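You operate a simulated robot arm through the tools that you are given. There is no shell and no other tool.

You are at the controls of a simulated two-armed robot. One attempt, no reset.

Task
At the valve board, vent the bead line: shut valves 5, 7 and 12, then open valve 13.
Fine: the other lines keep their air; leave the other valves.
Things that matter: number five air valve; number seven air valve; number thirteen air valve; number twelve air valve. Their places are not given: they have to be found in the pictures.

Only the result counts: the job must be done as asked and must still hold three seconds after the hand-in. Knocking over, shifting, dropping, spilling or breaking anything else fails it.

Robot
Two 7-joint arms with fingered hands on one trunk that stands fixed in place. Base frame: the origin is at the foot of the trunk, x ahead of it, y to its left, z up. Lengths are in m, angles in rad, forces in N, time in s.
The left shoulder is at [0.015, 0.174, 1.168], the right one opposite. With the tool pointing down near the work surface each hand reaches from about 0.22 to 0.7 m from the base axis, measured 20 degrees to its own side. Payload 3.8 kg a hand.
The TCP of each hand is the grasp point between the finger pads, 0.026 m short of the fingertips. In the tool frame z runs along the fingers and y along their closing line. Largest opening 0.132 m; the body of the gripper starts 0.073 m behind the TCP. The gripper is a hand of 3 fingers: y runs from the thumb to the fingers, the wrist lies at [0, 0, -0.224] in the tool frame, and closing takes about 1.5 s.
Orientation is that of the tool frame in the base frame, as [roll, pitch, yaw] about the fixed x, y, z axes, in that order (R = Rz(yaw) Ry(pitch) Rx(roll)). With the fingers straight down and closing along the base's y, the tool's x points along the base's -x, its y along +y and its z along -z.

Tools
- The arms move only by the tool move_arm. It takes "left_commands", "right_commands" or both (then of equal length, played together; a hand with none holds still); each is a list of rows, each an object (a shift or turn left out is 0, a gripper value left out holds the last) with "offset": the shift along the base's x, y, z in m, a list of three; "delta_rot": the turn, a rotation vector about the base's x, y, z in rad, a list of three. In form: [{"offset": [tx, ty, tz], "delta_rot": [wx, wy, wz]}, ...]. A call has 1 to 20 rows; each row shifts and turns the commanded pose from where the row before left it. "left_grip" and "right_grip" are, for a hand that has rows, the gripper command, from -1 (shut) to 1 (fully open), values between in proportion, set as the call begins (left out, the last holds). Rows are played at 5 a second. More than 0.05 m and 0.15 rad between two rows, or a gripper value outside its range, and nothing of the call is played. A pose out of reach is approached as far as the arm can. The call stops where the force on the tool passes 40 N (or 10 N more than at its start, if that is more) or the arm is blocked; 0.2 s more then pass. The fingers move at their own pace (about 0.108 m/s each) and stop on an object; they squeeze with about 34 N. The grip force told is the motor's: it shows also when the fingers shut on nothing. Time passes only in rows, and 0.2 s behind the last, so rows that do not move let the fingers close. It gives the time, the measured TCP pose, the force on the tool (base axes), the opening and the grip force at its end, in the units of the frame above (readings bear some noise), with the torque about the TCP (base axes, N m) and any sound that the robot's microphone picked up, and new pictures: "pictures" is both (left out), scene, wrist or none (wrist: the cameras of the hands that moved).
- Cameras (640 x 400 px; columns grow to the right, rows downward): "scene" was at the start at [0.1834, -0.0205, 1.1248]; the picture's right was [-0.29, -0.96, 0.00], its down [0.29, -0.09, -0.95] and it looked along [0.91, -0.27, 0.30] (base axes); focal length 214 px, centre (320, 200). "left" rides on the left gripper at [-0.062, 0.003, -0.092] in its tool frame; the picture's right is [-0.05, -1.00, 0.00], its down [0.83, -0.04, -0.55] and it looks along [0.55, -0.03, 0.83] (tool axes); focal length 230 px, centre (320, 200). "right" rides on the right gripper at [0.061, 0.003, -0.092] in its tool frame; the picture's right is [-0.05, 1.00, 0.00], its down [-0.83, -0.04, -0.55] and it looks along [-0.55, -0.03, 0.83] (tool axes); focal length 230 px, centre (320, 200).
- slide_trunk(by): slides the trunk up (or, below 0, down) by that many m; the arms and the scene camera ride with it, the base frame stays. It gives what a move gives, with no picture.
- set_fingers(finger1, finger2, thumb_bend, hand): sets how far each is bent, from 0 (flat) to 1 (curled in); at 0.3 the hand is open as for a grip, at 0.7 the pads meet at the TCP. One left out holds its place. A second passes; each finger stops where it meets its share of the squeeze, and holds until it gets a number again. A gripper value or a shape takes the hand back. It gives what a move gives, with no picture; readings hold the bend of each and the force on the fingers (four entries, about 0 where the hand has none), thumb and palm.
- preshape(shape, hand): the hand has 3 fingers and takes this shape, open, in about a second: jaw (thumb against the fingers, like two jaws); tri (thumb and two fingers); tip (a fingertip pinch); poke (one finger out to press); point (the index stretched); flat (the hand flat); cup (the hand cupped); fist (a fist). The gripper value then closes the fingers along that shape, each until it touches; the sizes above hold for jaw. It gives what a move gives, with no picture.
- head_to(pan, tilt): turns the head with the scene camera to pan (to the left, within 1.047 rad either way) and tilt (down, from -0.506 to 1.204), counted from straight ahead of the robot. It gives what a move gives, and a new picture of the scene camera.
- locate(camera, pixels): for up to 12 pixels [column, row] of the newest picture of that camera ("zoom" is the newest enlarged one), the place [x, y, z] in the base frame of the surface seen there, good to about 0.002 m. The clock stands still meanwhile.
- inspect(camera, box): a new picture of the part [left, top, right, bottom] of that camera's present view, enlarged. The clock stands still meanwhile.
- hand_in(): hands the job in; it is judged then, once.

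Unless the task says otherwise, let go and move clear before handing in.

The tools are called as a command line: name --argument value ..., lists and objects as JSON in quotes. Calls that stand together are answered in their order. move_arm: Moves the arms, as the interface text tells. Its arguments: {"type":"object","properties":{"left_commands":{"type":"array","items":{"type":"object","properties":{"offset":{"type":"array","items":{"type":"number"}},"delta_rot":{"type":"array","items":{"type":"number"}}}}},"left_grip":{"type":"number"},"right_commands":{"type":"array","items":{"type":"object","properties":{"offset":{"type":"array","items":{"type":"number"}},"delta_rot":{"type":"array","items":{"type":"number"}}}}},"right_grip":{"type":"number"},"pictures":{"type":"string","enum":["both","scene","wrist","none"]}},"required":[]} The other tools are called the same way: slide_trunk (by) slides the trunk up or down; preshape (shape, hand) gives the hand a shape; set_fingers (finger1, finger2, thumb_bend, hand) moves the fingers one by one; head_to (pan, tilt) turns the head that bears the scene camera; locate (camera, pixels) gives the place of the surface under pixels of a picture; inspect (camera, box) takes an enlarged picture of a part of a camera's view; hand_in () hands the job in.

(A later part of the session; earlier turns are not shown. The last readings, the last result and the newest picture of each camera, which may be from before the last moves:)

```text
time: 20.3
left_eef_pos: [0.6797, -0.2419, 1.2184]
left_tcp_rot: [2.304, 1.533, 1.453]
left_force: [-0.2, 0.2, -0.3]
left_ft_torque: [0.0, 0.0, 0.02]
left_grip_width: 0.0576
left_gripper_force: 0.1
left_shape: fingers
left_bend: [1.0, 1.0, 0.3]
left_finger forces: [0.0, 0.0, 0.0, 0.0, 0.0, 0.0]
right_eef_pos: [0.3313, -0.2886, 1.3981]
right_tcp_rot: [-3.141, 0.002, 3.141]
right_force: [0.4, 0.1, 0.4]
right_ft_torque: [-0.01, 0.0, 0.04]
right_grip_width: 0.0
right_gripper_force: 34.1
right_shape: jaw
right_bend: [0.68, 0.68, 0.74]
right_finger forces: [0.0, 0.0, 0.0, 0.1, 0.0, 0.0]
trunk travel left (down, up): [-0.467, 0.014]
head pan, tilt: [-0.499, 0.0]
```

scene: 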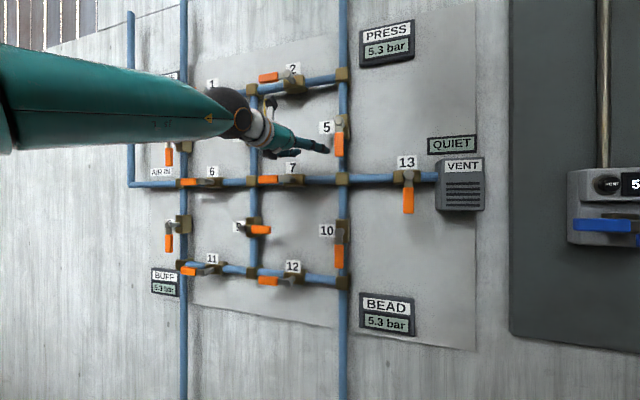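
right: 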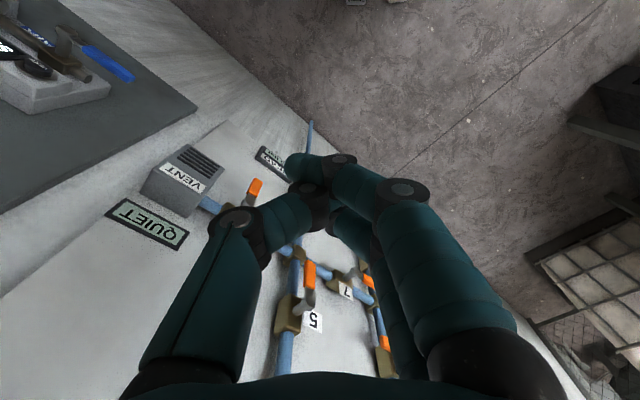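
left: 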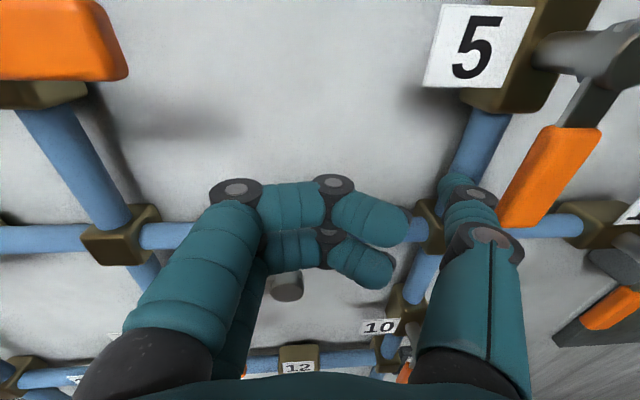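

The prong is now just left of lever 5 with no contact. I'll turn the hand slightly left so the thumb leads and the knuckles get more clearance, then begin pushing the lever right.

move_arm --left_commands '[{"offset": [-0.0057, 0.0057, 0], "delta_rot": [0, 0, 0.13]}, {}, {"offset": [-0.0099, -0.0099, 0.0015]}, {"offset": [-0.008, -0.008, -0.001]}, {"offset": [-0.008, -0.008, -0.001]}, {"offset": [-0.008, -0.008, -0.001]}, {}]'

```text
time: 21.9
left_eef_pos: [0.6699, -0.2396, 1.2201]
left_tcp_rot: [2.326, 1.533, 1.605]
left_force: [0.7, -0.8, -1.6]
left_ft_torque: [-0.01, -0.03, -0.01]
left_grip_width: 0.0577
left_gripper_force: 0.0
left_shape: fingers
left_bend: [1.0, 1.0, 0.3]
left_finger forces: [0.1, 0.0, 0.0, 0.0, 0.0, 0.0]
left hand out of reach, approached as far as the arm can: row 3, 4, 5, 6
right_eef_pos: [0.3309, -0.2893, 1.3989]
right_tcp_rot: [-3.141, 0.002, -3.141]
right_force: [0.8, 0.1, 0.1]
right_ft_torque: [0.0, -0.02, -0.02]
right_grip_width: 0.0001
right_gripper_force: 34.3
right_shape: jaw
right_bend: [0.68, 0.68, 0.74]
right_finger forces: [0.0, 0.0, 0.0, 0.0, 0.0, 0.0]
trunk travel left (down, up): [-0.467, 0.014]
head pan, tilt: [-0.499, 0.0]
```

scene: 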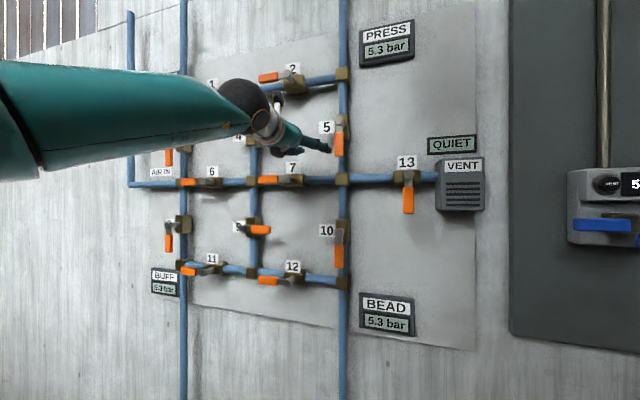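
left: 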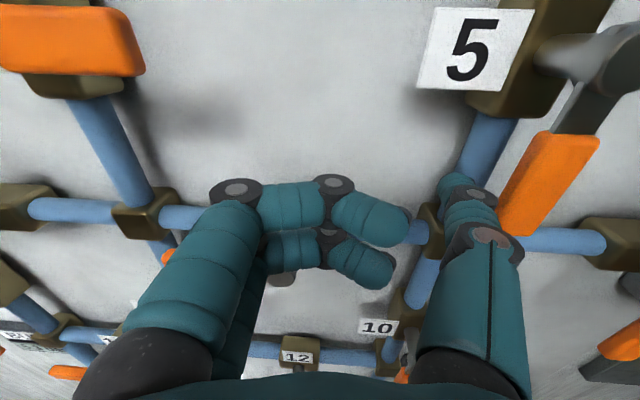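

Moving right was out of reach: the left wrist hits a limit in this posture, and lever 5 is still untouched. I'll back off and test a roll (thumb up) for better freedom, which also puts the hand below the lever.

move_arm --left_commands '[{"offset": [-0.02, 0.02, 0]}, {"offset": [-0.02, 0.02, 0]}, {"offset": [-0.02, 0.02, 0]}, {"delta_rot": [-0.0919, 0.0919, 0]}, {"delta_rot": [-0.0919, 0.0919, 0]}, {"delta_rot": [-0.0919, 0.0919, 0]}, {"delta_rot": [-0.0919, 0.0919, 0]}, {}]'

set_fingers --hand "left" --thumb_bend 0.1

inspect --camera "left" --box '[0, 0, 640, 400]'

inspect --camera "scene" --box '[200, 50, 380, 180]'

```text
time: 23.7
left_eef_pos: [0.6353, -0.1766, 1.2047]
left_tcp_rot: [-1.687, 1.074, -2.413]
left_force: [-0.2, -0.6, 0.8]
left_ft_torque: [-0.01, -0.01, 0.02]
left_grip_width: 0.0576
left_gripper_force: 0.0
left_shape: fingers
left_bend: [1.0, 1.0, 0.3]
left_finger forces: [0.1, 0.0, 0.0, 0.0, 0.1, 0.0]
left hand out of reach, approached as far as the arm can: row 1, 2, 3
right_eef_pos: [0.3306, -0.2883, 1.3976]
right_tcp_rot: [-3.14, 0.001, -3.14]
right_force: [0.1, 0.1, 0.4]
right_ft_torque: [0.03, 0.02, -0.03]
right_grip_width: 0.0
right_gripper_force: 33.9
right_shape: jaw
right_bend: [0.68, 0.68, 0.74]
right_finger forces: [0.0, 0.1, 0.1, 0.0, 0.0, 0.1]
trunk travel left (down, up): [-0.467, 0.014]
head pan, tilt: [-0.499, 0.0]
```

scene: 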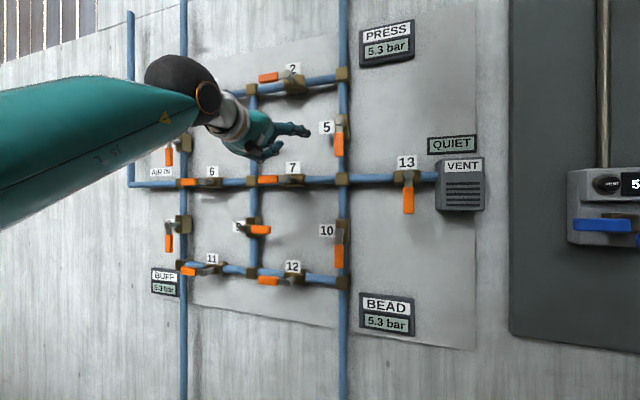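
left: 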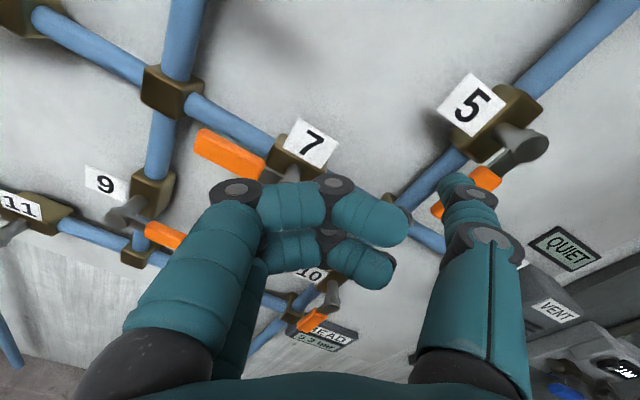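

```text
time: 24.7
left_eef_pos: [0.6361, -0.1768, 1.2058]
left_tcp_rot: [-1.685, 1.076, -2.413]
left_force: [1.1, 1.2, 0.6]
left_ft_torque: [0.0, 0.02, 0.01]
left_grip_width: 0.0653
left_gripper_force: 0.1
left_shape: fingers
left_bend: [1.0, 1.0, 0.1]
left_finger forces: [0.1, 0.0, 0.0, 0.0, 0.0, 0.0]
right_eef_pos: [0.3312, -0.2881, 1.3982]
right_tcp_rot: [3.141, 0.002, 3.141]
right_force: [0.5, -0.4, 0.4]
right_ft_torque: [0.0, -0.01, 0.03]
right_grip_width: 0.0001
right_gripper_force: 33.7
right_shape: jaw
right_bend: [0.68, 0.68, 0.74]
right_finger forces: [0.0, 0.1, 0.1, 0.0, 0.0, 0.1]
trunk travel left (down, up): [-0.467, 0.014]
head pan, tilt: [-0.499, 0.0]
```

```text
1.00 times, centred on (320, 200) of left (not enlarged: the box is as wide or as high as the picture)
```

zoom: 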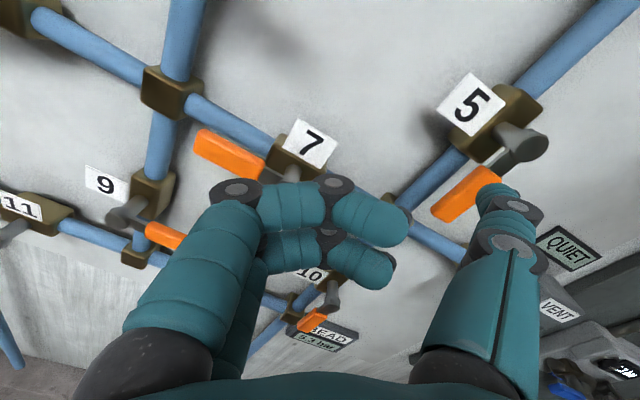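

```text
3.08 times, centred on (290, 115) of scene
```

zoom: 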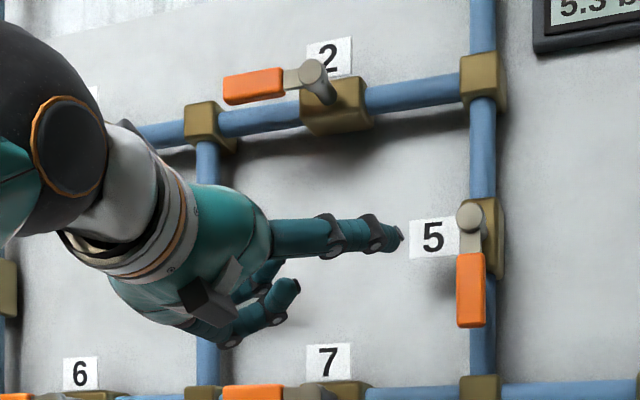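

With the roll, poses are reachable again, and at bend 0.1 the thumb is straighter. I'll roll further to bring the thumb to the top and test moving right at standoff.

move_arm --left_commands '[{"delta_rot": [-0.0919, 0.0919, 0]}, {"delta_rot": [-0.0919, 0.0919, 0]}, {"delta_rot": [-0.0919, 0.0919, 0]}, {"delta_rot": [-0.0919, 0.0919, 0]}, {"delta_rot": [-0.0919, 0.0919, 0]}, {"offset": [-0.02, -0.02, -0.01]}, {"offset": [-0.02, -0.02, -0.01]}, {"offset": [-0.02, -0.02, -0.01]}, {}]'

```text
time: 26.7
left_eef_pos: [0.6028, -0.2128, 1.1883]
left_tcp_rot: [-1.649, 0.427, -2.387]
left_force: [0.4, -0.4, 0.4]
left_ft_torque: [0.01, 0.0, -0.01]
left_grip_width: 0.0654
left_gripper_force: 0.1
left_shape: fingers
left_bend: [1.0, 1.0, 0.1]
left_finger forces: [0.1, 0.0, 0.0, 0.0, 0.0, 0.0]
left hand out of reach, approached as far as the arm can: row 7, 8
right_eef_pos: [0.3308, -0.2893, 1.3979]
right_tcp_rot: [-3.141, 0.003, 3.141]
right_force: [0.3, -0.4, 0.4]
right_ft_torque: [-0.02, -0.02, -0.02]
right_grip_width: 0.0
right_gripper_force: 33.5
right_shape: jaw
right_bend: [0.68, 0.68, 0.74]
right_finger forces: [0.0, 0.0, 0.0, 0.1, 0.0, 0.0]
trunk travel left (down, up): [-0.467, 0.014]
head pan, tilt: [-0.499, 0.0]
```

scene: 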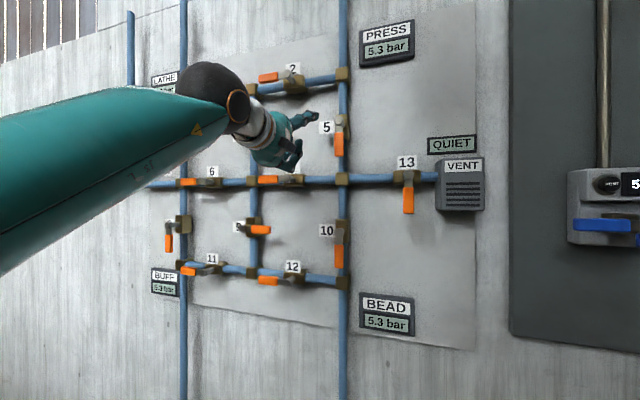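
left: 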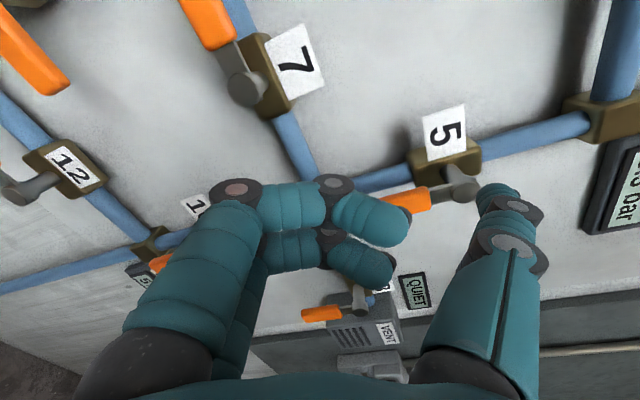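

Moving right is still limited with the tool along the board normal. I'll turn the hand ~17° to the right, which eases the wrist and shifts it left for the same tip position, and test again.

move_arm --left_commands '[{"delta_rot": [0, 0, -0.15]}, {"delta_rot": [0, 0, -0.15]}, {"offset": [-0.015, -0.015, 0]}, {"offset": [-0.015, -0.015, 0]}, {"offset": [-0.015, -0.015, 0]}, {}]'

```text
time: 28.1
left_eef_pos: [0.5571, -0.2571, 1.1896]
left_tcp_rot: [-1.649, 0.425, -2.686]
left_force: [-0.6, -0.7, 0.1]
left_ft_torque: [0.01, 0.01, -0.01]
left_grip_width: 0.0657
left_gripper_force: 0.2
left_shape: fingers
left_bend: [1.0, 1.0, 0.1]
left_finger forces: [0.1, 0.0, 0.0, 0.0, 0.0, 0.0]
right_eef_pos: [0.3324, -0.2894, 1.3984]
right_tcp_rot: [-3.14, 0.0, 3.141]
right_force: [0.5, -0.1, 0.1]
right_ft_torque: [0.05, 0.0, 0.02]
right_grip_width: 0.0
right_gripper_force: 34.0
right_shape: jaw
right_bend: [0.68, 0.68, 0.74]
right_finger forces: [0.1, 0.0, 0.0, 0.1, 0.0, 0.0]
trunk travel left (down, up): [-0.467, 0.014]
head pan, tilt: [-0.499, 0.0]
```

scene: 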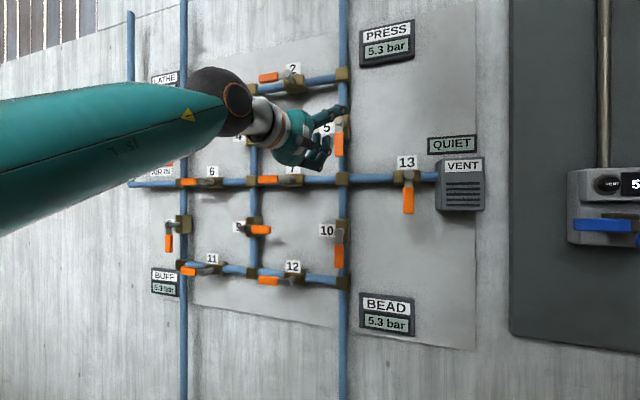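
left: 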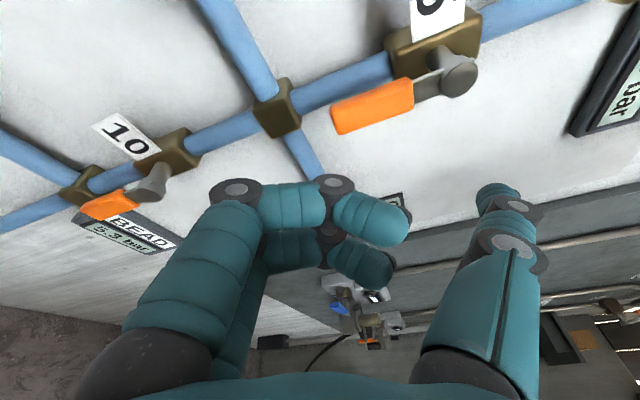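

That works: the hand can now reach s≈−0.21. I'll measure the thumb tip in this shape.

inspect --camera "left" --box '[400, 130, 600, 270]'

locate --camera "zoom" --pixels '[[310, 180], [255, 205], [390, 205], [300, 200], [335, 230], [290, 300]]'

inspect --camera "scene" --box '[260, 80, 380, 190]'

```text
2.86 times, centred on (500, 200) of left
```

zoom: 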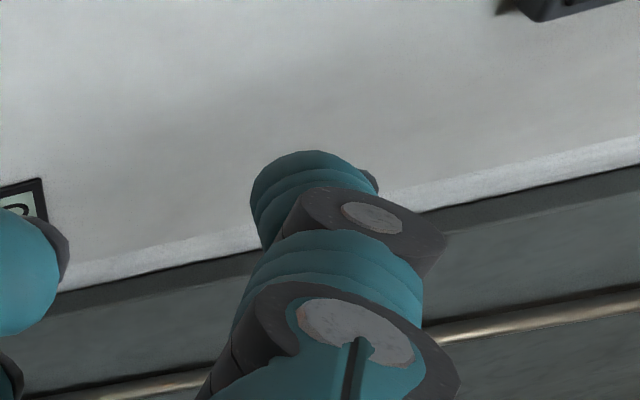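

```text
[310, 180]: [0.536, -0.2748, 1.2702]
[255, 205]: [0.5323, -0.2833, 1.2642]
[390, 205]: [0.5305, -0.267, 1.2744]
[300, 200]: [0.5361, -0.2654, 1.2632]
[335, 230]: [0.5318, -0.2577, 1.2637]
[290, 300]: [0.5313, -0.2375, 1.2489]
```

```text
3.64 times, centred on (320, 135) of scene
```

zoom: 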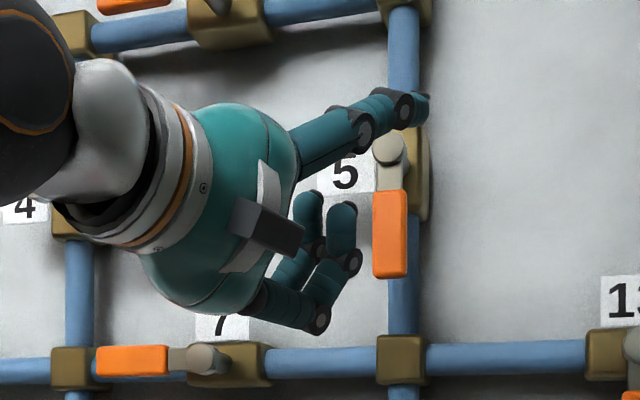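

locate --camera "zoom" --pixels '[[420, 102], [415, 118], [405, 105], [375, 105], [362, 130], [345, 205], [348, 262], [320, 318], [310, 200]]'

```text
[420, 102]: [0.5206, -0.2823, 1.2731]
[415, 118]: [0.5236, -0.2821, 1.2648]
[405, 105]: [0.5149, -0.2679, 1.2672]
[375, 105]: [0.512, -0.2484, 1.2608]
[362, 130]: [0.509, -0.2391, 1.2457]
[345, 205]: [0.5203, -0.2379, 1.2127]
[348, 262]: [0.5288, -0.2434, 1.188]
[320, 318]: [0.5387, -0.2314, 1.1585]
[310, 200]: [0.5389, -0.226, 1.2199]
```

At bend 0.1 the tip barely passes the TCP (r≈+0.037, z≈+0.079), so a more bent thumb should protrude further. I'll try 0.5.

set_fingers --hand "left" --thumb_bend 0.5

inspect --camera "left" --box '[300, 100, 540, 270]'

inspect --camera "scene" --box '[260, 80, 380, 190]'

```text
time: 29.1
left_eef_pos: [0.5565, -0.2572, 1.1885]
left_tcp_rot: [-1.649, 0.425, -2.687]
left_force: [-0.5, 0.5, 0.1]
left_ft_torque: [0.0, -0.02, 0.0]
left_grip_width: 0.0442
left_gripper_force: 0.0
left_shape: fingers
left_bend: [1.0, 1.0, 0.5]
left_finger forces: [0.1, 0.0, 0.0, 0.0, 0.0, 0.1]
right_eef_pos: [0.3317, -0.2883, 1.3974]
right_tcp_rot: [-3.141, 0.001, 3.141]
right_force: [0.1, 0.4, 0.8]
right_ft_torque: [-0.02, 0.01, -0.03]
right_grip_width: 0.0
right_gripper_force: 34.6
right_shape: jaw
right_bend: [0.68, 0.68, 0.74]
right_finger forces: [0.0, 0.0, 0.0, 0.0, 0.0, 0.0]
trunk travel left (down, up): [-0.467, 0.014]
head pan, tilt: [-0.499, 0.0]
```

```text
2.35 times, centred on (420, 185) of left
```

zoom: 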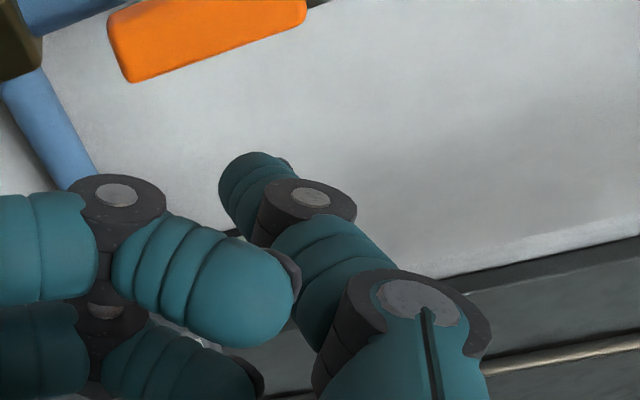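

```text
3.64 times, centred on (320, 135) of scene
```

zoom: 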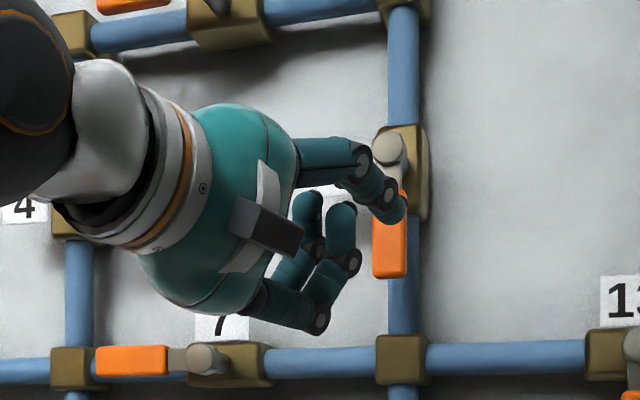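

locate --camera "zoom" --pixels '[[402, 208], [395, 218], [400, 195], [390, 205], [362, 160], [388, 190]]'

inspect --camera "left" --box '[300, 100, 540, 270]'

locate --camera "zoom" --pixels '[[250, 155], [222, 185], [285, 162], [245, 180], [310, 195], [275, 300], [120, 190]]'

```text
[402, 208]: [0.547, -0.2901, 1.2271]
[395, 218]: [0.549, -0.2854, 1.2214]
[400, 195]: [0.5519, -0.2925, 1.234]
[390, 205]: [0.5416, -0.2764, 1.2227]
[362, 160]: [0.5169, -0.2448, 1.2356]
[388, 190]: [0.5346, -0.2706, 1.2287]
```

```text
2.35 times, centred on (420, 185) of left
```

zoom: 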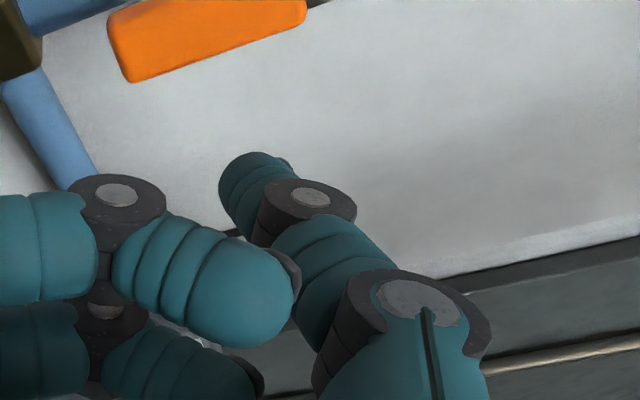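

```text
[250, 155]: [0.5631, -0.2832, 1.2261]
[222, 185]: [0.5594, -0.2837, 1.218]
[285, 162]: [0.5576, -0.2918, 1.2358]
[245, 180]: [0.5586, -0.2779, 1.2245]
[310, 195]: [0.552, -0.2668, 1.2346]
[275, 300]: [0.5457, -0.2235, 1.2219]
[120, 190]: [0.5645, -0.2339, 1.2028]
```

The tip at bend 0.5 protrudes about 0.023 m past the TCP, at r≈+0.023 and z≈+0.038, with the knuckles 0.035 m behind. I'll position it left of lever 5 and move in.

move_arm --left_commands '[{"offset": [0.017, 0.017, -0.004]}, {"offset": [0.017, 0.017, -0.004]}, {"offset": [0.0123, -0.0123, 0]}, {"offset": [0.0123, -0.0123, 0]}, {"offset": [0.0123, -0.0123, 0]}, {"offset": [0.0123, -0.0123, 0]}, {}]'

```text
time: 30.7
left_eef_pos: [0.6413, -0.2693, 1.1815]
left_tcp_rot: [-1.648, 0.426, -2.685]
left_force: [0.4, -0.8, -0.1]
left_ft_torque: [-0.01, -0.02, 0.01]
left_grip_width: 0.0448
left_gripper_force: 0.1
left_shape: fingers
left_bend: [1.0, 1.0, 0.5]
left_finger forces: [0.0, 0.0, 0.0, 0.0, 0.0, 0.0]
right_eef_pos: [0.3304, -0.2896, 1.398]
right_tcp_rot: [-3.14, 0.0, 3.14]
right_force: [0.5, 0.6, -0.1]
right_ft_torque: [-0.02, 0.0, -0.01]
right_grip_width: 0.0
right_gripper_force: 34.5
right_shape: jaw
right_bend: [0.68, 0.68, 0.74]
right_finger forces: [0.0, 0.0, 0.0, 0.1, 0.0, 0.1]
trunk travel left (down, up): [-0.467, 0.014]
head pan, tilt: [-0.499, 0.0]
```

scene: 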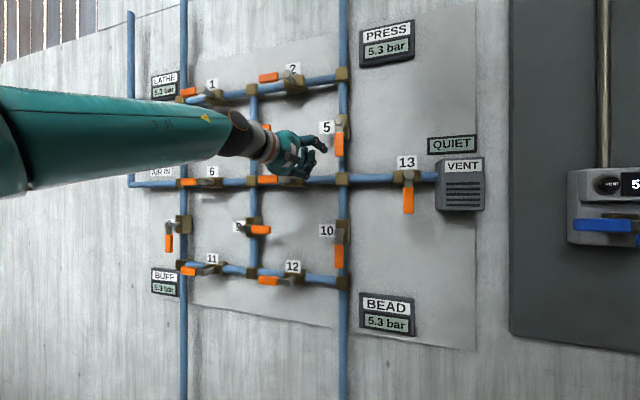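
left: 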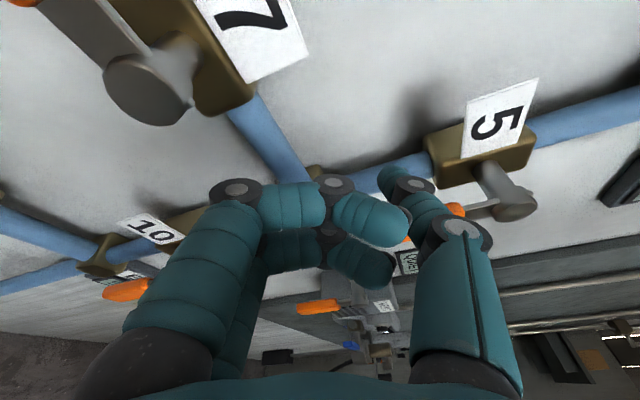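

inspect --camera "scene" --box '[270, 90, 390, 200]'

locate --camera "zoom" --pixels '[[333, 205], [325, 215], [330, 190], [322, 200], [371, 220], [375, 220], [390, 220], [405, 220]]'

```text
3.64 times, centred on (330, 145) of scene
```

zoom: 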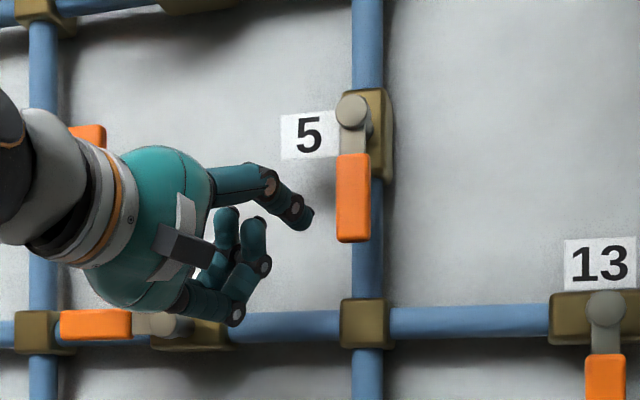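

```text
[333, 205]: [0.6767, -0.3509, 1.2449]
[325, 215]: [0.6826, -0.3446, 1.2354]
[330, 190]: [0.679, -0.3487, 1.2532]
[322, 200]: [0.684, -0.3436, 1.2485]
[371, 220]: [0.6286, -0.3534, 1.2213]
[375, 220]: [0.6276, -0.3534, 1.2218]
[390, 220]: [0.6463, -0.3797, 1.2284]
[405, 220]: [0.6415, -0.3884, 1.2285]
```

The prong tip at zoom (308,215) sits just left of lever 5. I'll push right now.

move_arm --left_commands '[{"offset": [-0.006, -0.006, 0]}, {"offset": [-0.006, -0.006, 0]}, {"offset": [-0.008, -0.008, -0.001]}, {"offset": [-0.008, -0.008, -0.001]}, {"offset": [-0.008, -0.008, -0.001]}, {}]'

inspect --camera "scene" --box '[270, 90, 390, 200]'

```text
time: 32.1
left_eef_pos: [0.6044, -0.3058, 1.1791]
left_tcp_rot: [-1.648, 0.426, -2.686]
left_force: [0.7, 0.0, -0.7]
left_ft_torque: [-0.01, 0.02, 0.0]
left_grip_width: 0.0443
left_gripper_force: 0.3
left_shape: fingers
left_bend: [1.0, 1.0, 0.5]
left_finger forces: [0.0, 0.0, 0.1, 0.1, 0.6, 0.1]
right_eef_pos: [0.3308, -0.2889, 1.3975]
right_tcp_rot: [-3.14, 0.002, -3.14]
right_force: [0.1, -0.2, -0.4]
right_ft_torque: [0.04, 0.01, -0.04]
right_grip_width: 0.0
right_gripper_force: 34.1
right_shape: jaw
right_bend: [0.68, 0.68, 0.74]
right_finger forces: [0.0, 0.0, 0.0, 0.0, 0.1, 0.0]
trunk travel left (down, up): [-0.467, 0.014]
head pan, tilt: [-0.499, 0.0]
```

scene: 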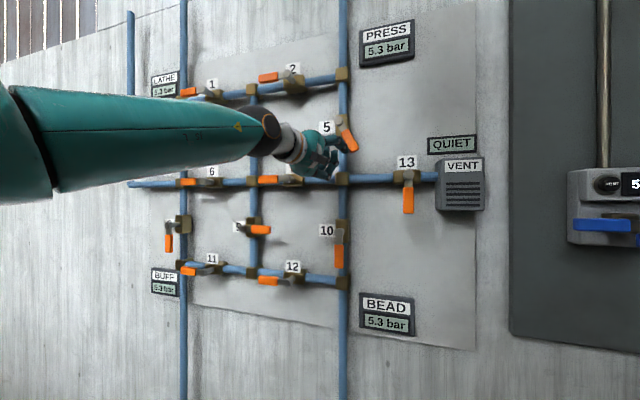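
left: 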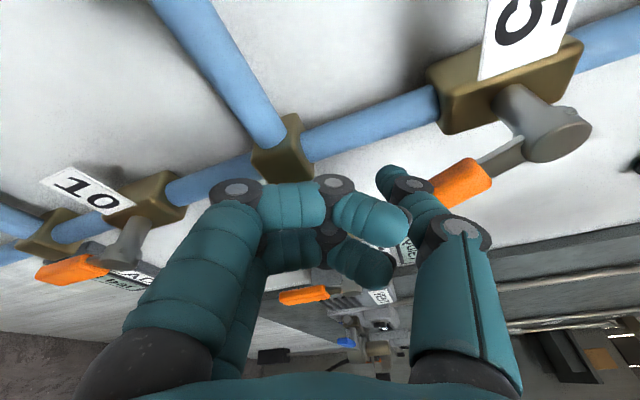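

```text
3.64 times, centred on (330, 145) of scene
```

zoom: 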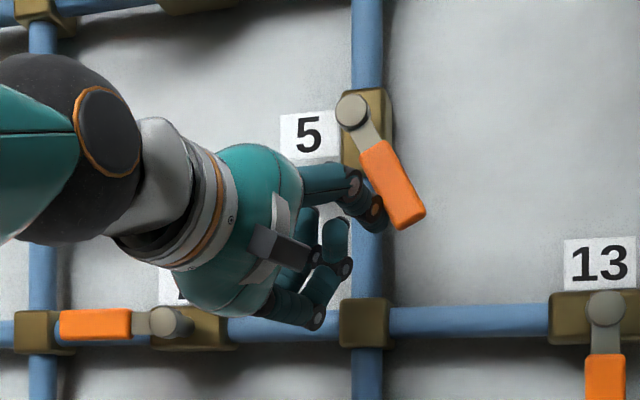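

Lever 5 is turning easily, about 30° so far. I'll continue the arc to the right and up.

move_arm --left_commands '[{"offset": [-0.0073, -0.0073, 0.004]}, {"offset": [-0.0073, -0.0073, 0.005]}, {"offset": [-0.0073, -0.0073, 0.006]}, {"offset": [-0.0046, -0.0046, 0.0085]}, {"offset": [-0.0046, -0.0046, 0.0095]}, {"offset": [-0.0046, -0.0046, 0.0095]}, {}]'

inspect --camera "scene" --box '[290, 80, 410, 190]'

```text
time: 33.7
left_eef_pos: [0.5685, -0.3404, 1.22]
left_tcp_rot: [-1.648, 0.428, -2.688]
left_force: [-0.9, 1.7, -3.2]
left_ft_torque: [-0.03, -0.12, -0.09]
left_grip_width: 0.0438
left_gripper_force: 2.4
left_shape: fingers
left_bend: [1.0, 1.0, 0.51]
left_finger forces: [0.0, 0.1, 0.0, 0.1, 3.9, 0.0]
right_eef_pos: [0.3312, -0.2899, 1.398]
right_tcp_rot: [3.14, 0.0, -3.141]
right_force: [0.1, 0.2, 0.1]
right_ft_torque: [0.03, -0.02, 0.06]
right_grip_width: 0.0001
right_gripper_force: 34.2
right_shape: jaw
right_bend: [0.68, 0.68, 0.74]
right_finger forces: [0.0, 0.1, 0.1, 0.0, 0.0, 0.1]
trunk travel left (down, up): [-0.467, 0.014]
head pan, tilt: [-0.499, 0.0]
```

scene: 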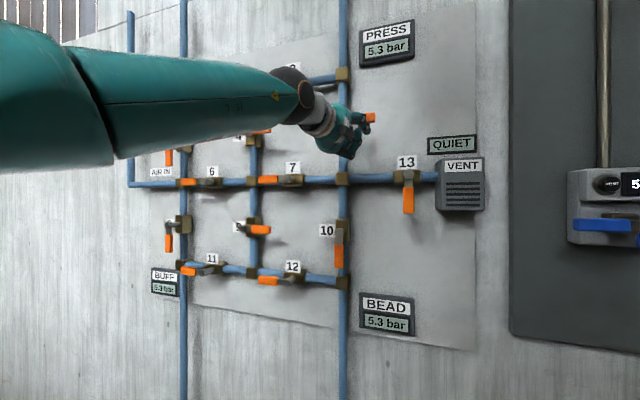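
left: 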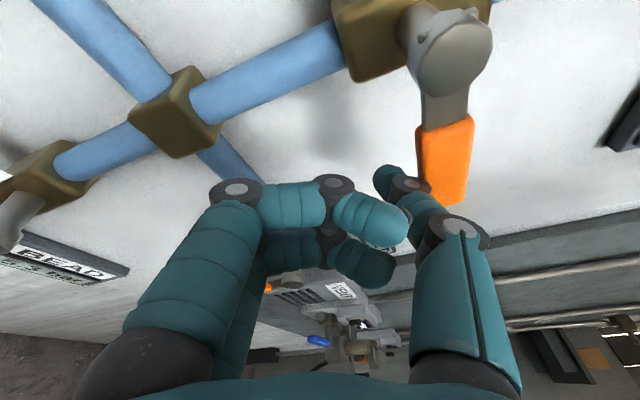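

```text
3.64 times, centred on (350, 135) of scene
```

zoom: 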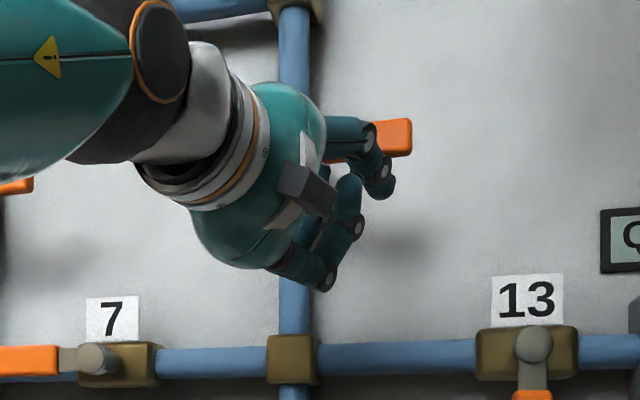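

Lever 5 now looks horizontal. I'll nudge upward a bit more to feel for the end stop.

move_arm --left_commands '[{"offset": [0, 0, 0.004]}, {"offset": [0, 0, 0.004]}, {"offset": [0, 0, 0.003]}, {}]' --pictures "wrist"

locate --camera "left" --pixels '[[450, 50], [445, 130], [440, 180], [445, 160]]'

```text
time: 34.7
left_eef_pos: [0.5695, -0.343, 1.2289]
left_tcp_rot: [-1.655, 0.425, -2.689]
left_force: [-15.3, 7.3, -23.7]
left_ft_torque: [0.01, -0.81, -0.25]
left_grip_width: 0.0408
left_gripper_force: 13.4
left_shape: fingers
left_bend: [1.0, 1.0, 0.54]
left_finger forces: [0.0, 0.0, 0.0, 0.0, 26.6, 0.1]
right_eef_pos: [0.3293, -0.2877, 1.3998]
right_tcp_rot: [-3.141, -0.001, -3.141]
right_force: [-0.3, 0.7, 0.1]
right_ft_torque: [0.02, -0.01, 0.02]
right_grip_width: 0.0
right_gripper_force: 34.4
right_shape: jaw
right_bend: [0.68, 0.68, 0.74]
right_finger forces: [0.1, 0.0, 0.1, 0.0, 0.1, 0.0]
trunk travel left (down, up): [-0.467, 0.014]
head pan, tilt: [-0.499, 0.0]
```

left: 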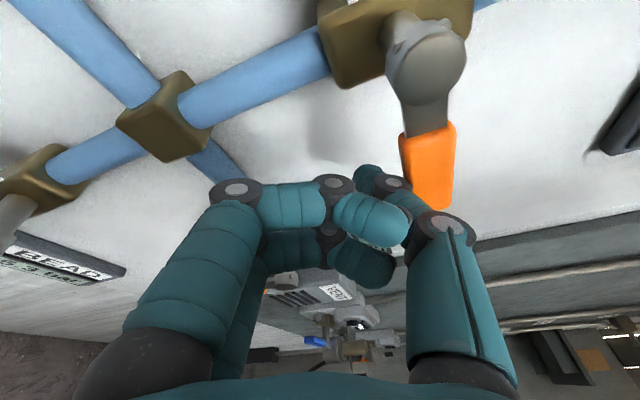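

```text
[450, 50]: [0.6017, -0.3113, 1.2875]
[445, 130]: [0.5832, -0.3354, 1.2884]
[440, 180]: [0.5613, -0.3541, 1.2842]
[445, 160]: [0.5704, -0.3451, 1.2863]
```

Valve 5 hit a firm stop (27 N) with its lever horizontal, so it's closed. I'll back off down and out, then travel left at standoff, turning the hand square to the board for valve 7.

move_arm --left_commands '[{"offset": [0, 0, -0.012]}, {"offset": [0, 0, -0.012]}, {"offset": [-0.02, 0.02, 0]}, {"offset": [-0.02, 0.02, 0]}, {"offset": [-0.02, 0.02, 0]}, {"offset": [0.02, 0.02, -0.005]}, {"offset": [0.02, 0.02, -0.005]}, {"offset": [0.02, 0.02, -0.005]}, {"offset": [0.02, 0.02, -0.005]}, {"offset": [0.02, 0.02, -0.005], "delta_rot": [0, 0, 0.1]}, {"offset": [0.02, 0.02, -0.005], "delta_rot": [0, 0, 0.1]}, {"offset": [0.02, 0.02, -0.005], "delta_rot": [0, 0, 0.1]}, {}]'

inspect --camera "scene" --box '[220, 90, 400, 200]'

```text
time: 37.5
left_eef_pos: [0.6494, -0.1409, 1.1739]
left_tcp_rot: [-1.647, 0.426, -2.383]
left_force: [-0.3, -0.3, -0.3]
left_ft_torque: [0.02, 0.0, -0.01]
left_grip_width: 0.0444
left_gripper_force: 0.2
left_shape: fingers
left_bend: [1.0, 1.0, 0.5]
left_finger forces: [0.1, 0.0, 0.1, 0.0, 0.1, 0.0]
right_eef_pos: [0.3309, -0.2895, 1.3978]
right_tcp_rot: [3.141, 0.002, -3.141]
right_force: [0.3, 0.2, 0.5]
right_ft_torque: [-0.01, -0.04, 0.01]
right_grip_width: 0.0
right_gripper_force: 34.6
right_shape: jaw
right_bend: [0.68, 0.68, 0.74]
right_finger forces: [0.0, 0.0, 0.1, 0.0, 0.0, 0.1]
trunk travel left (down, up): [-0.467, 0.014]
head pan, tilt: [-0.499, 0.0]
```

scene: 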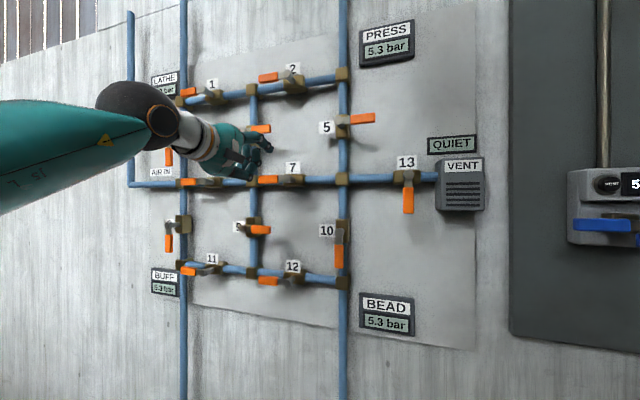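
left: 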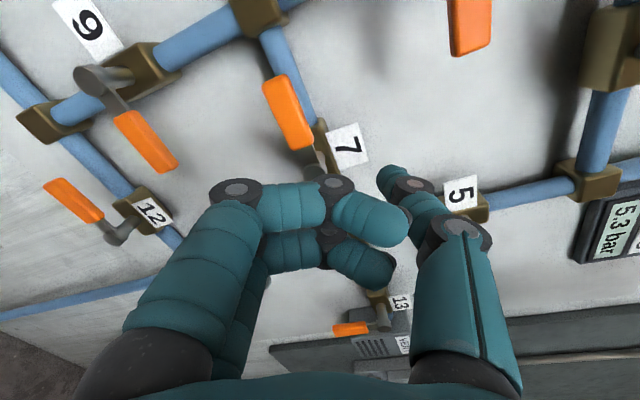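

```text
3.56 times, centred on (310, 145) of scene
```

zoom: 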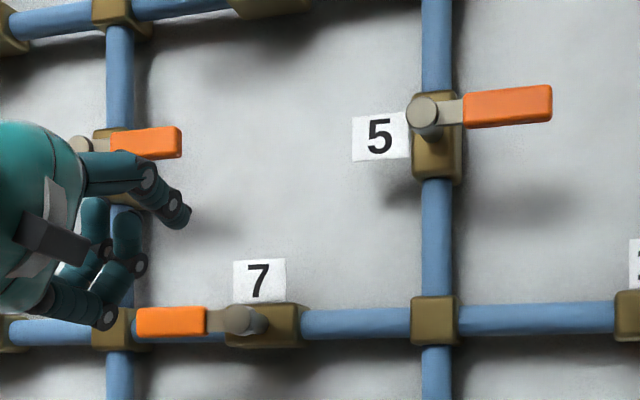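

Valve 5 is clearly across its pipe. Now I'll measure lever 7, its hub and the prong tip.

locate --camera "zoom" --pixels '[[236, 319], [210, 320], [140, 322], [203, 320], [170, 310], [183, 215], [178, 222], [185, 208], [108, 318], [140, 265], [150, 180], [505, 105]]'

```text
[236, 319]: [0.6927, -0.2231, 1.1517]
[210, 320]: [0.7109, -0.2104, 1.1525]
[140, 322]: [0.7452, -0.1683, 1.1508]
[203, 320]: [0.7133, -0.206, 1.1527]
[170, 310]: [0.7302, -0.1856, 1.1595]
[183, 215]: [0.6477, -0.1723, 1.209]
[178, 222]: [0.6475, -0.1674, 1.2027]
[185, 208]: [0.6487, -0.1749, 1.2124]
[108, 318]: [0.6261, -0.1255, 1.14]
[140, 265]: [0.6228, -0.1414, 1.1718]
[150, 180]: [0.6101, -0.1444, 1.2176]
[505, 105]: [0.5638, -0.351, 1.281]
```

Hub 7 is at s≈−0.332, z≈1.151, with its lever running left to s≈−0.41. I'll place the prong above the lever and move in.

move_arm --left_commands '[{"offset": [0.0168, 0.0168, -0.0115]}, {"offset": [0.0168, 0.0168, -0.0115]}, {"offset": [0.0147, -0.0147, 0]}, {"offset": [0.0147, -0.0147, 0]}, {"offset": [0.0147, -0.0147, 0]}, {"offset": [0.0147, -0.0147, 0]}, {}]'

inspect --camera "scene" --box '[200, 110, 360, 210]'

```text
time: 39.1
left_eef_pos: [0.7438, -0.1647, 1.1505]
left_tcp_rot: [-1.647, 0.426, -2.385]
left_force: [-0.7, 1.2, -0.7]
left_ft_torque: [0.02, -0.02, -0.01]
left_grip_width: 0.0445
left_gripper_force: 0.0
left_shape: fingers
left_bend: [1.0, 1.0, 0.5]
left_finger forces: [0.0, 0.1, 0.0, 0.0, 0.0, 0.0]
right_eef_pos: [0.3319, -0.2889, 1.3981]
right_tcp_rot: [-3.141, 0.0, -3.141]
right_force: [-0.8, 0.4, 0.4]
right_ft_torque: [0.0, -0.02, 0.0]
right_grip_width: 0.0
right_gripper_force: 34.0
right_shape: jaw
right_bend: [0.68, 0.68, 0.74]
right_finger forces: [0.0, 0.0, 0.0, 0.0, 0.0, 0.0]
trunk travel left (down, up): [-0.467, 0.014]
head pan, tilt: [-0.499, 0.0]
```

scene: 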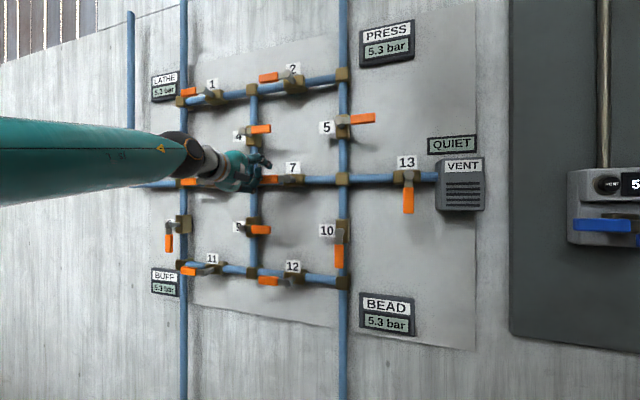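
left: 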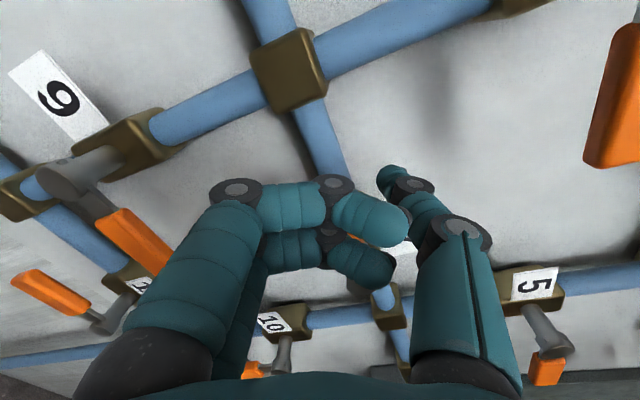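

```text
4.00 times, centred on (280, 160) of scene
```

zoom: 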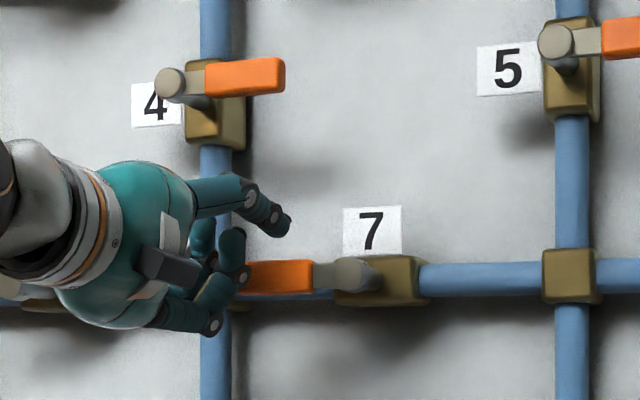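

The prong is above lever 7's grip (zoom (285,225)). I'll push it down along the arc.

move_arm --left_commands '[{"offset": [0, 0, -0.0114]}, {"offset": [0, 0, -0.0114]}, {"offset": [0, 0, -0.0114]}, {"offset": [0, 0, -0.0114]}, {"offset": [-0.0015, -0.0015, -0.0114]}, {"offset": [-0.0046, -0.0046, -0.0095]}, {"offset": [-0.0046, -0.0046, -0.0095]}, {}]'

inspect --camera "scene" --box '[200, 130, 360, 230]'

```text
time: 40.9
left_eef_pos: [0.7315, -0.1756, 1.0732]
left_tcp_rot: [-1.65, 0.425, -2.387]
left_force: [0.5, 0.5, 0.1]
left_ft_torque: [-0.06, 0.01, -0.01]
left_grip_width: 0.0448
left_gripper_force: 0.6
left_shape: fingers
left_bend: [1.0, 1.0, 0.5]
left_finger forces: [0.0, 0.1, 0.0, 0.0, 0.9, 0.0]
right_eef_pos: [0.3312, -0.2901, 1.3983]
right_tcp_rot: [-3.14, 0.002, 3.142]
right_force: [0.0, -0.1, -0.7]
right_ft_torque: [0.04, -0.04, 0.02]
right_grip_width: 0.0001
right_gripper_force: 34.3
right_shape: jaw
right_bend: [0.68, 0.68, 0.74]
right_finger forces: [0.0, 0.0, 0.1, 0.1, 0.0, 0.0]
trunk travel left (down, up): [-0.467, 0.014]
head pan, tilt: [-0.499, 0.0]
```

scene: 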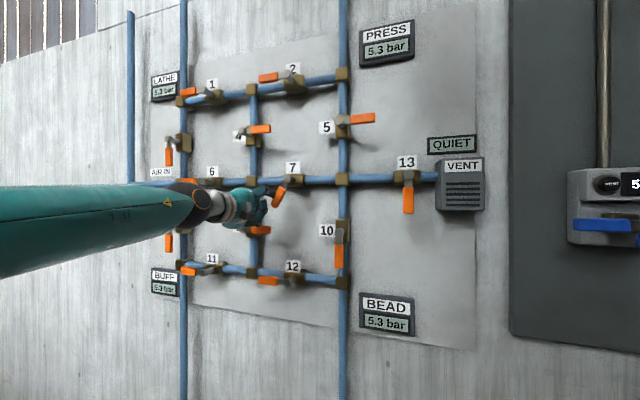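
left: 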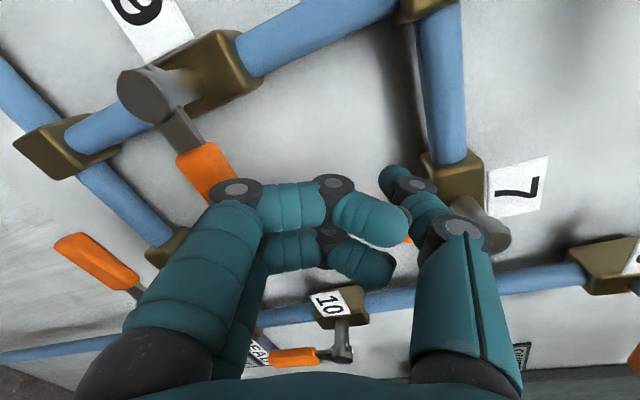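

```text
4.00 times, centred on (280, 180) of scene
```

zoom: 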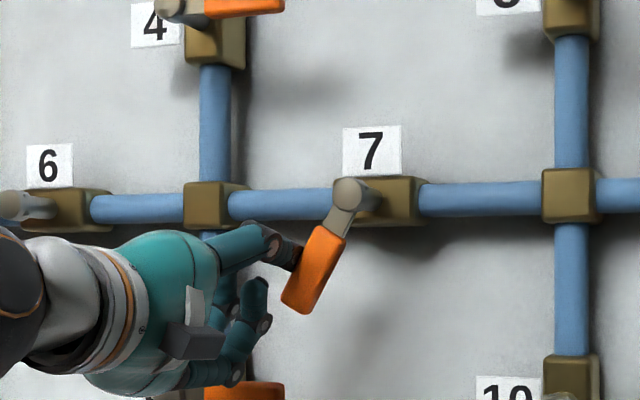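

Lever 7 is at about 65°. I'll continue mainly to the right until the stop, staying above lever 9.

move_arm --left_commands '[{"offset": [-0.0046, -0.0046, -0.002]}, {"offset": [-0.0046, -0.0046, -0.002]}, {"offset": [-0.0046, -0.0046, -0.001]}, {"offset": [-0.0035, -0.0035, 0]}, {"offset": [-0.003, -0.003, 0]}, {}]'

inspect --camera "scene" --box '[200, 130, 360, 230]'

```text
time: 42.3
left_eef_pos: [0.713, -0.1929, 1.0682]
left_tcp_rot: [-1.645, 0.422, -2.383]
left_force: [14.3, 8.3, 3.7]
left_ft_torque: [-0.42, 0.59, 0.18]
left_grip_width: 0.0435
left_gripper_force: 7.5
left_shape: fingers
left_bend: [1.0, 1.0, 0.51]
left_finger forces: [0.1, 0.1, 0.1, 0.0, 15.3, 0.0]
right_eef_pos: [0.3336, -0.2872, 1.3987]
right_tcp_rot: [-3.14, 0.0, 3.141]
right_force: [0.4, 0.1, -0.2]
right_ft_torque: [-0.02, -0.03, -0.01]
right_grip_width: 0.0
right_gripper_force: 34.1
right_shape: jaw
right_bend: [0.68, 0.68, 0.74]
right_finger forces: [0.0, 0.1, 0.1, 0.0, 0.0, 0.1]
trunk travel left (down, up): [-0.467, 0.014]
head pan, tilt: [-0.499, 0.0]
```

scene: 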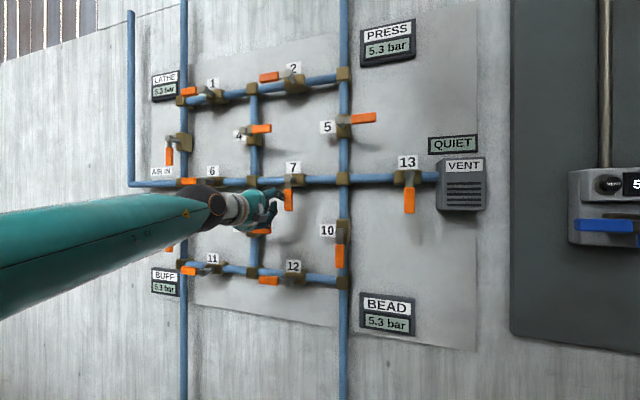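
left: 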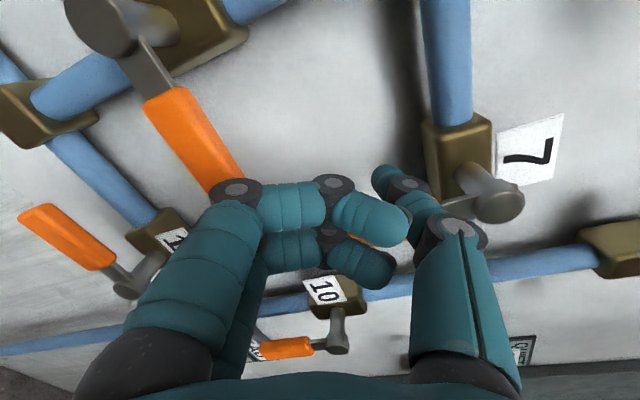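

```text
4.00 times, centred on (280, 180) of scene
```

zoom: 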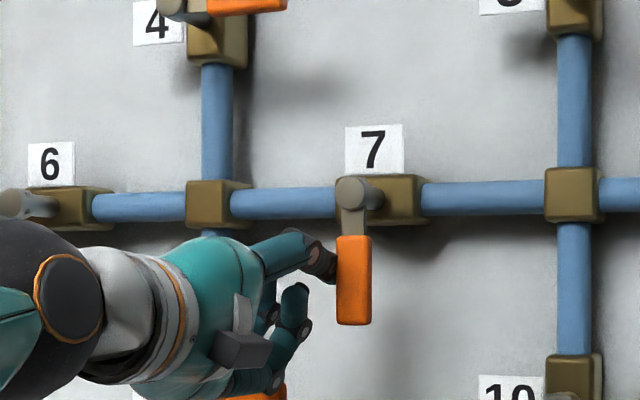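

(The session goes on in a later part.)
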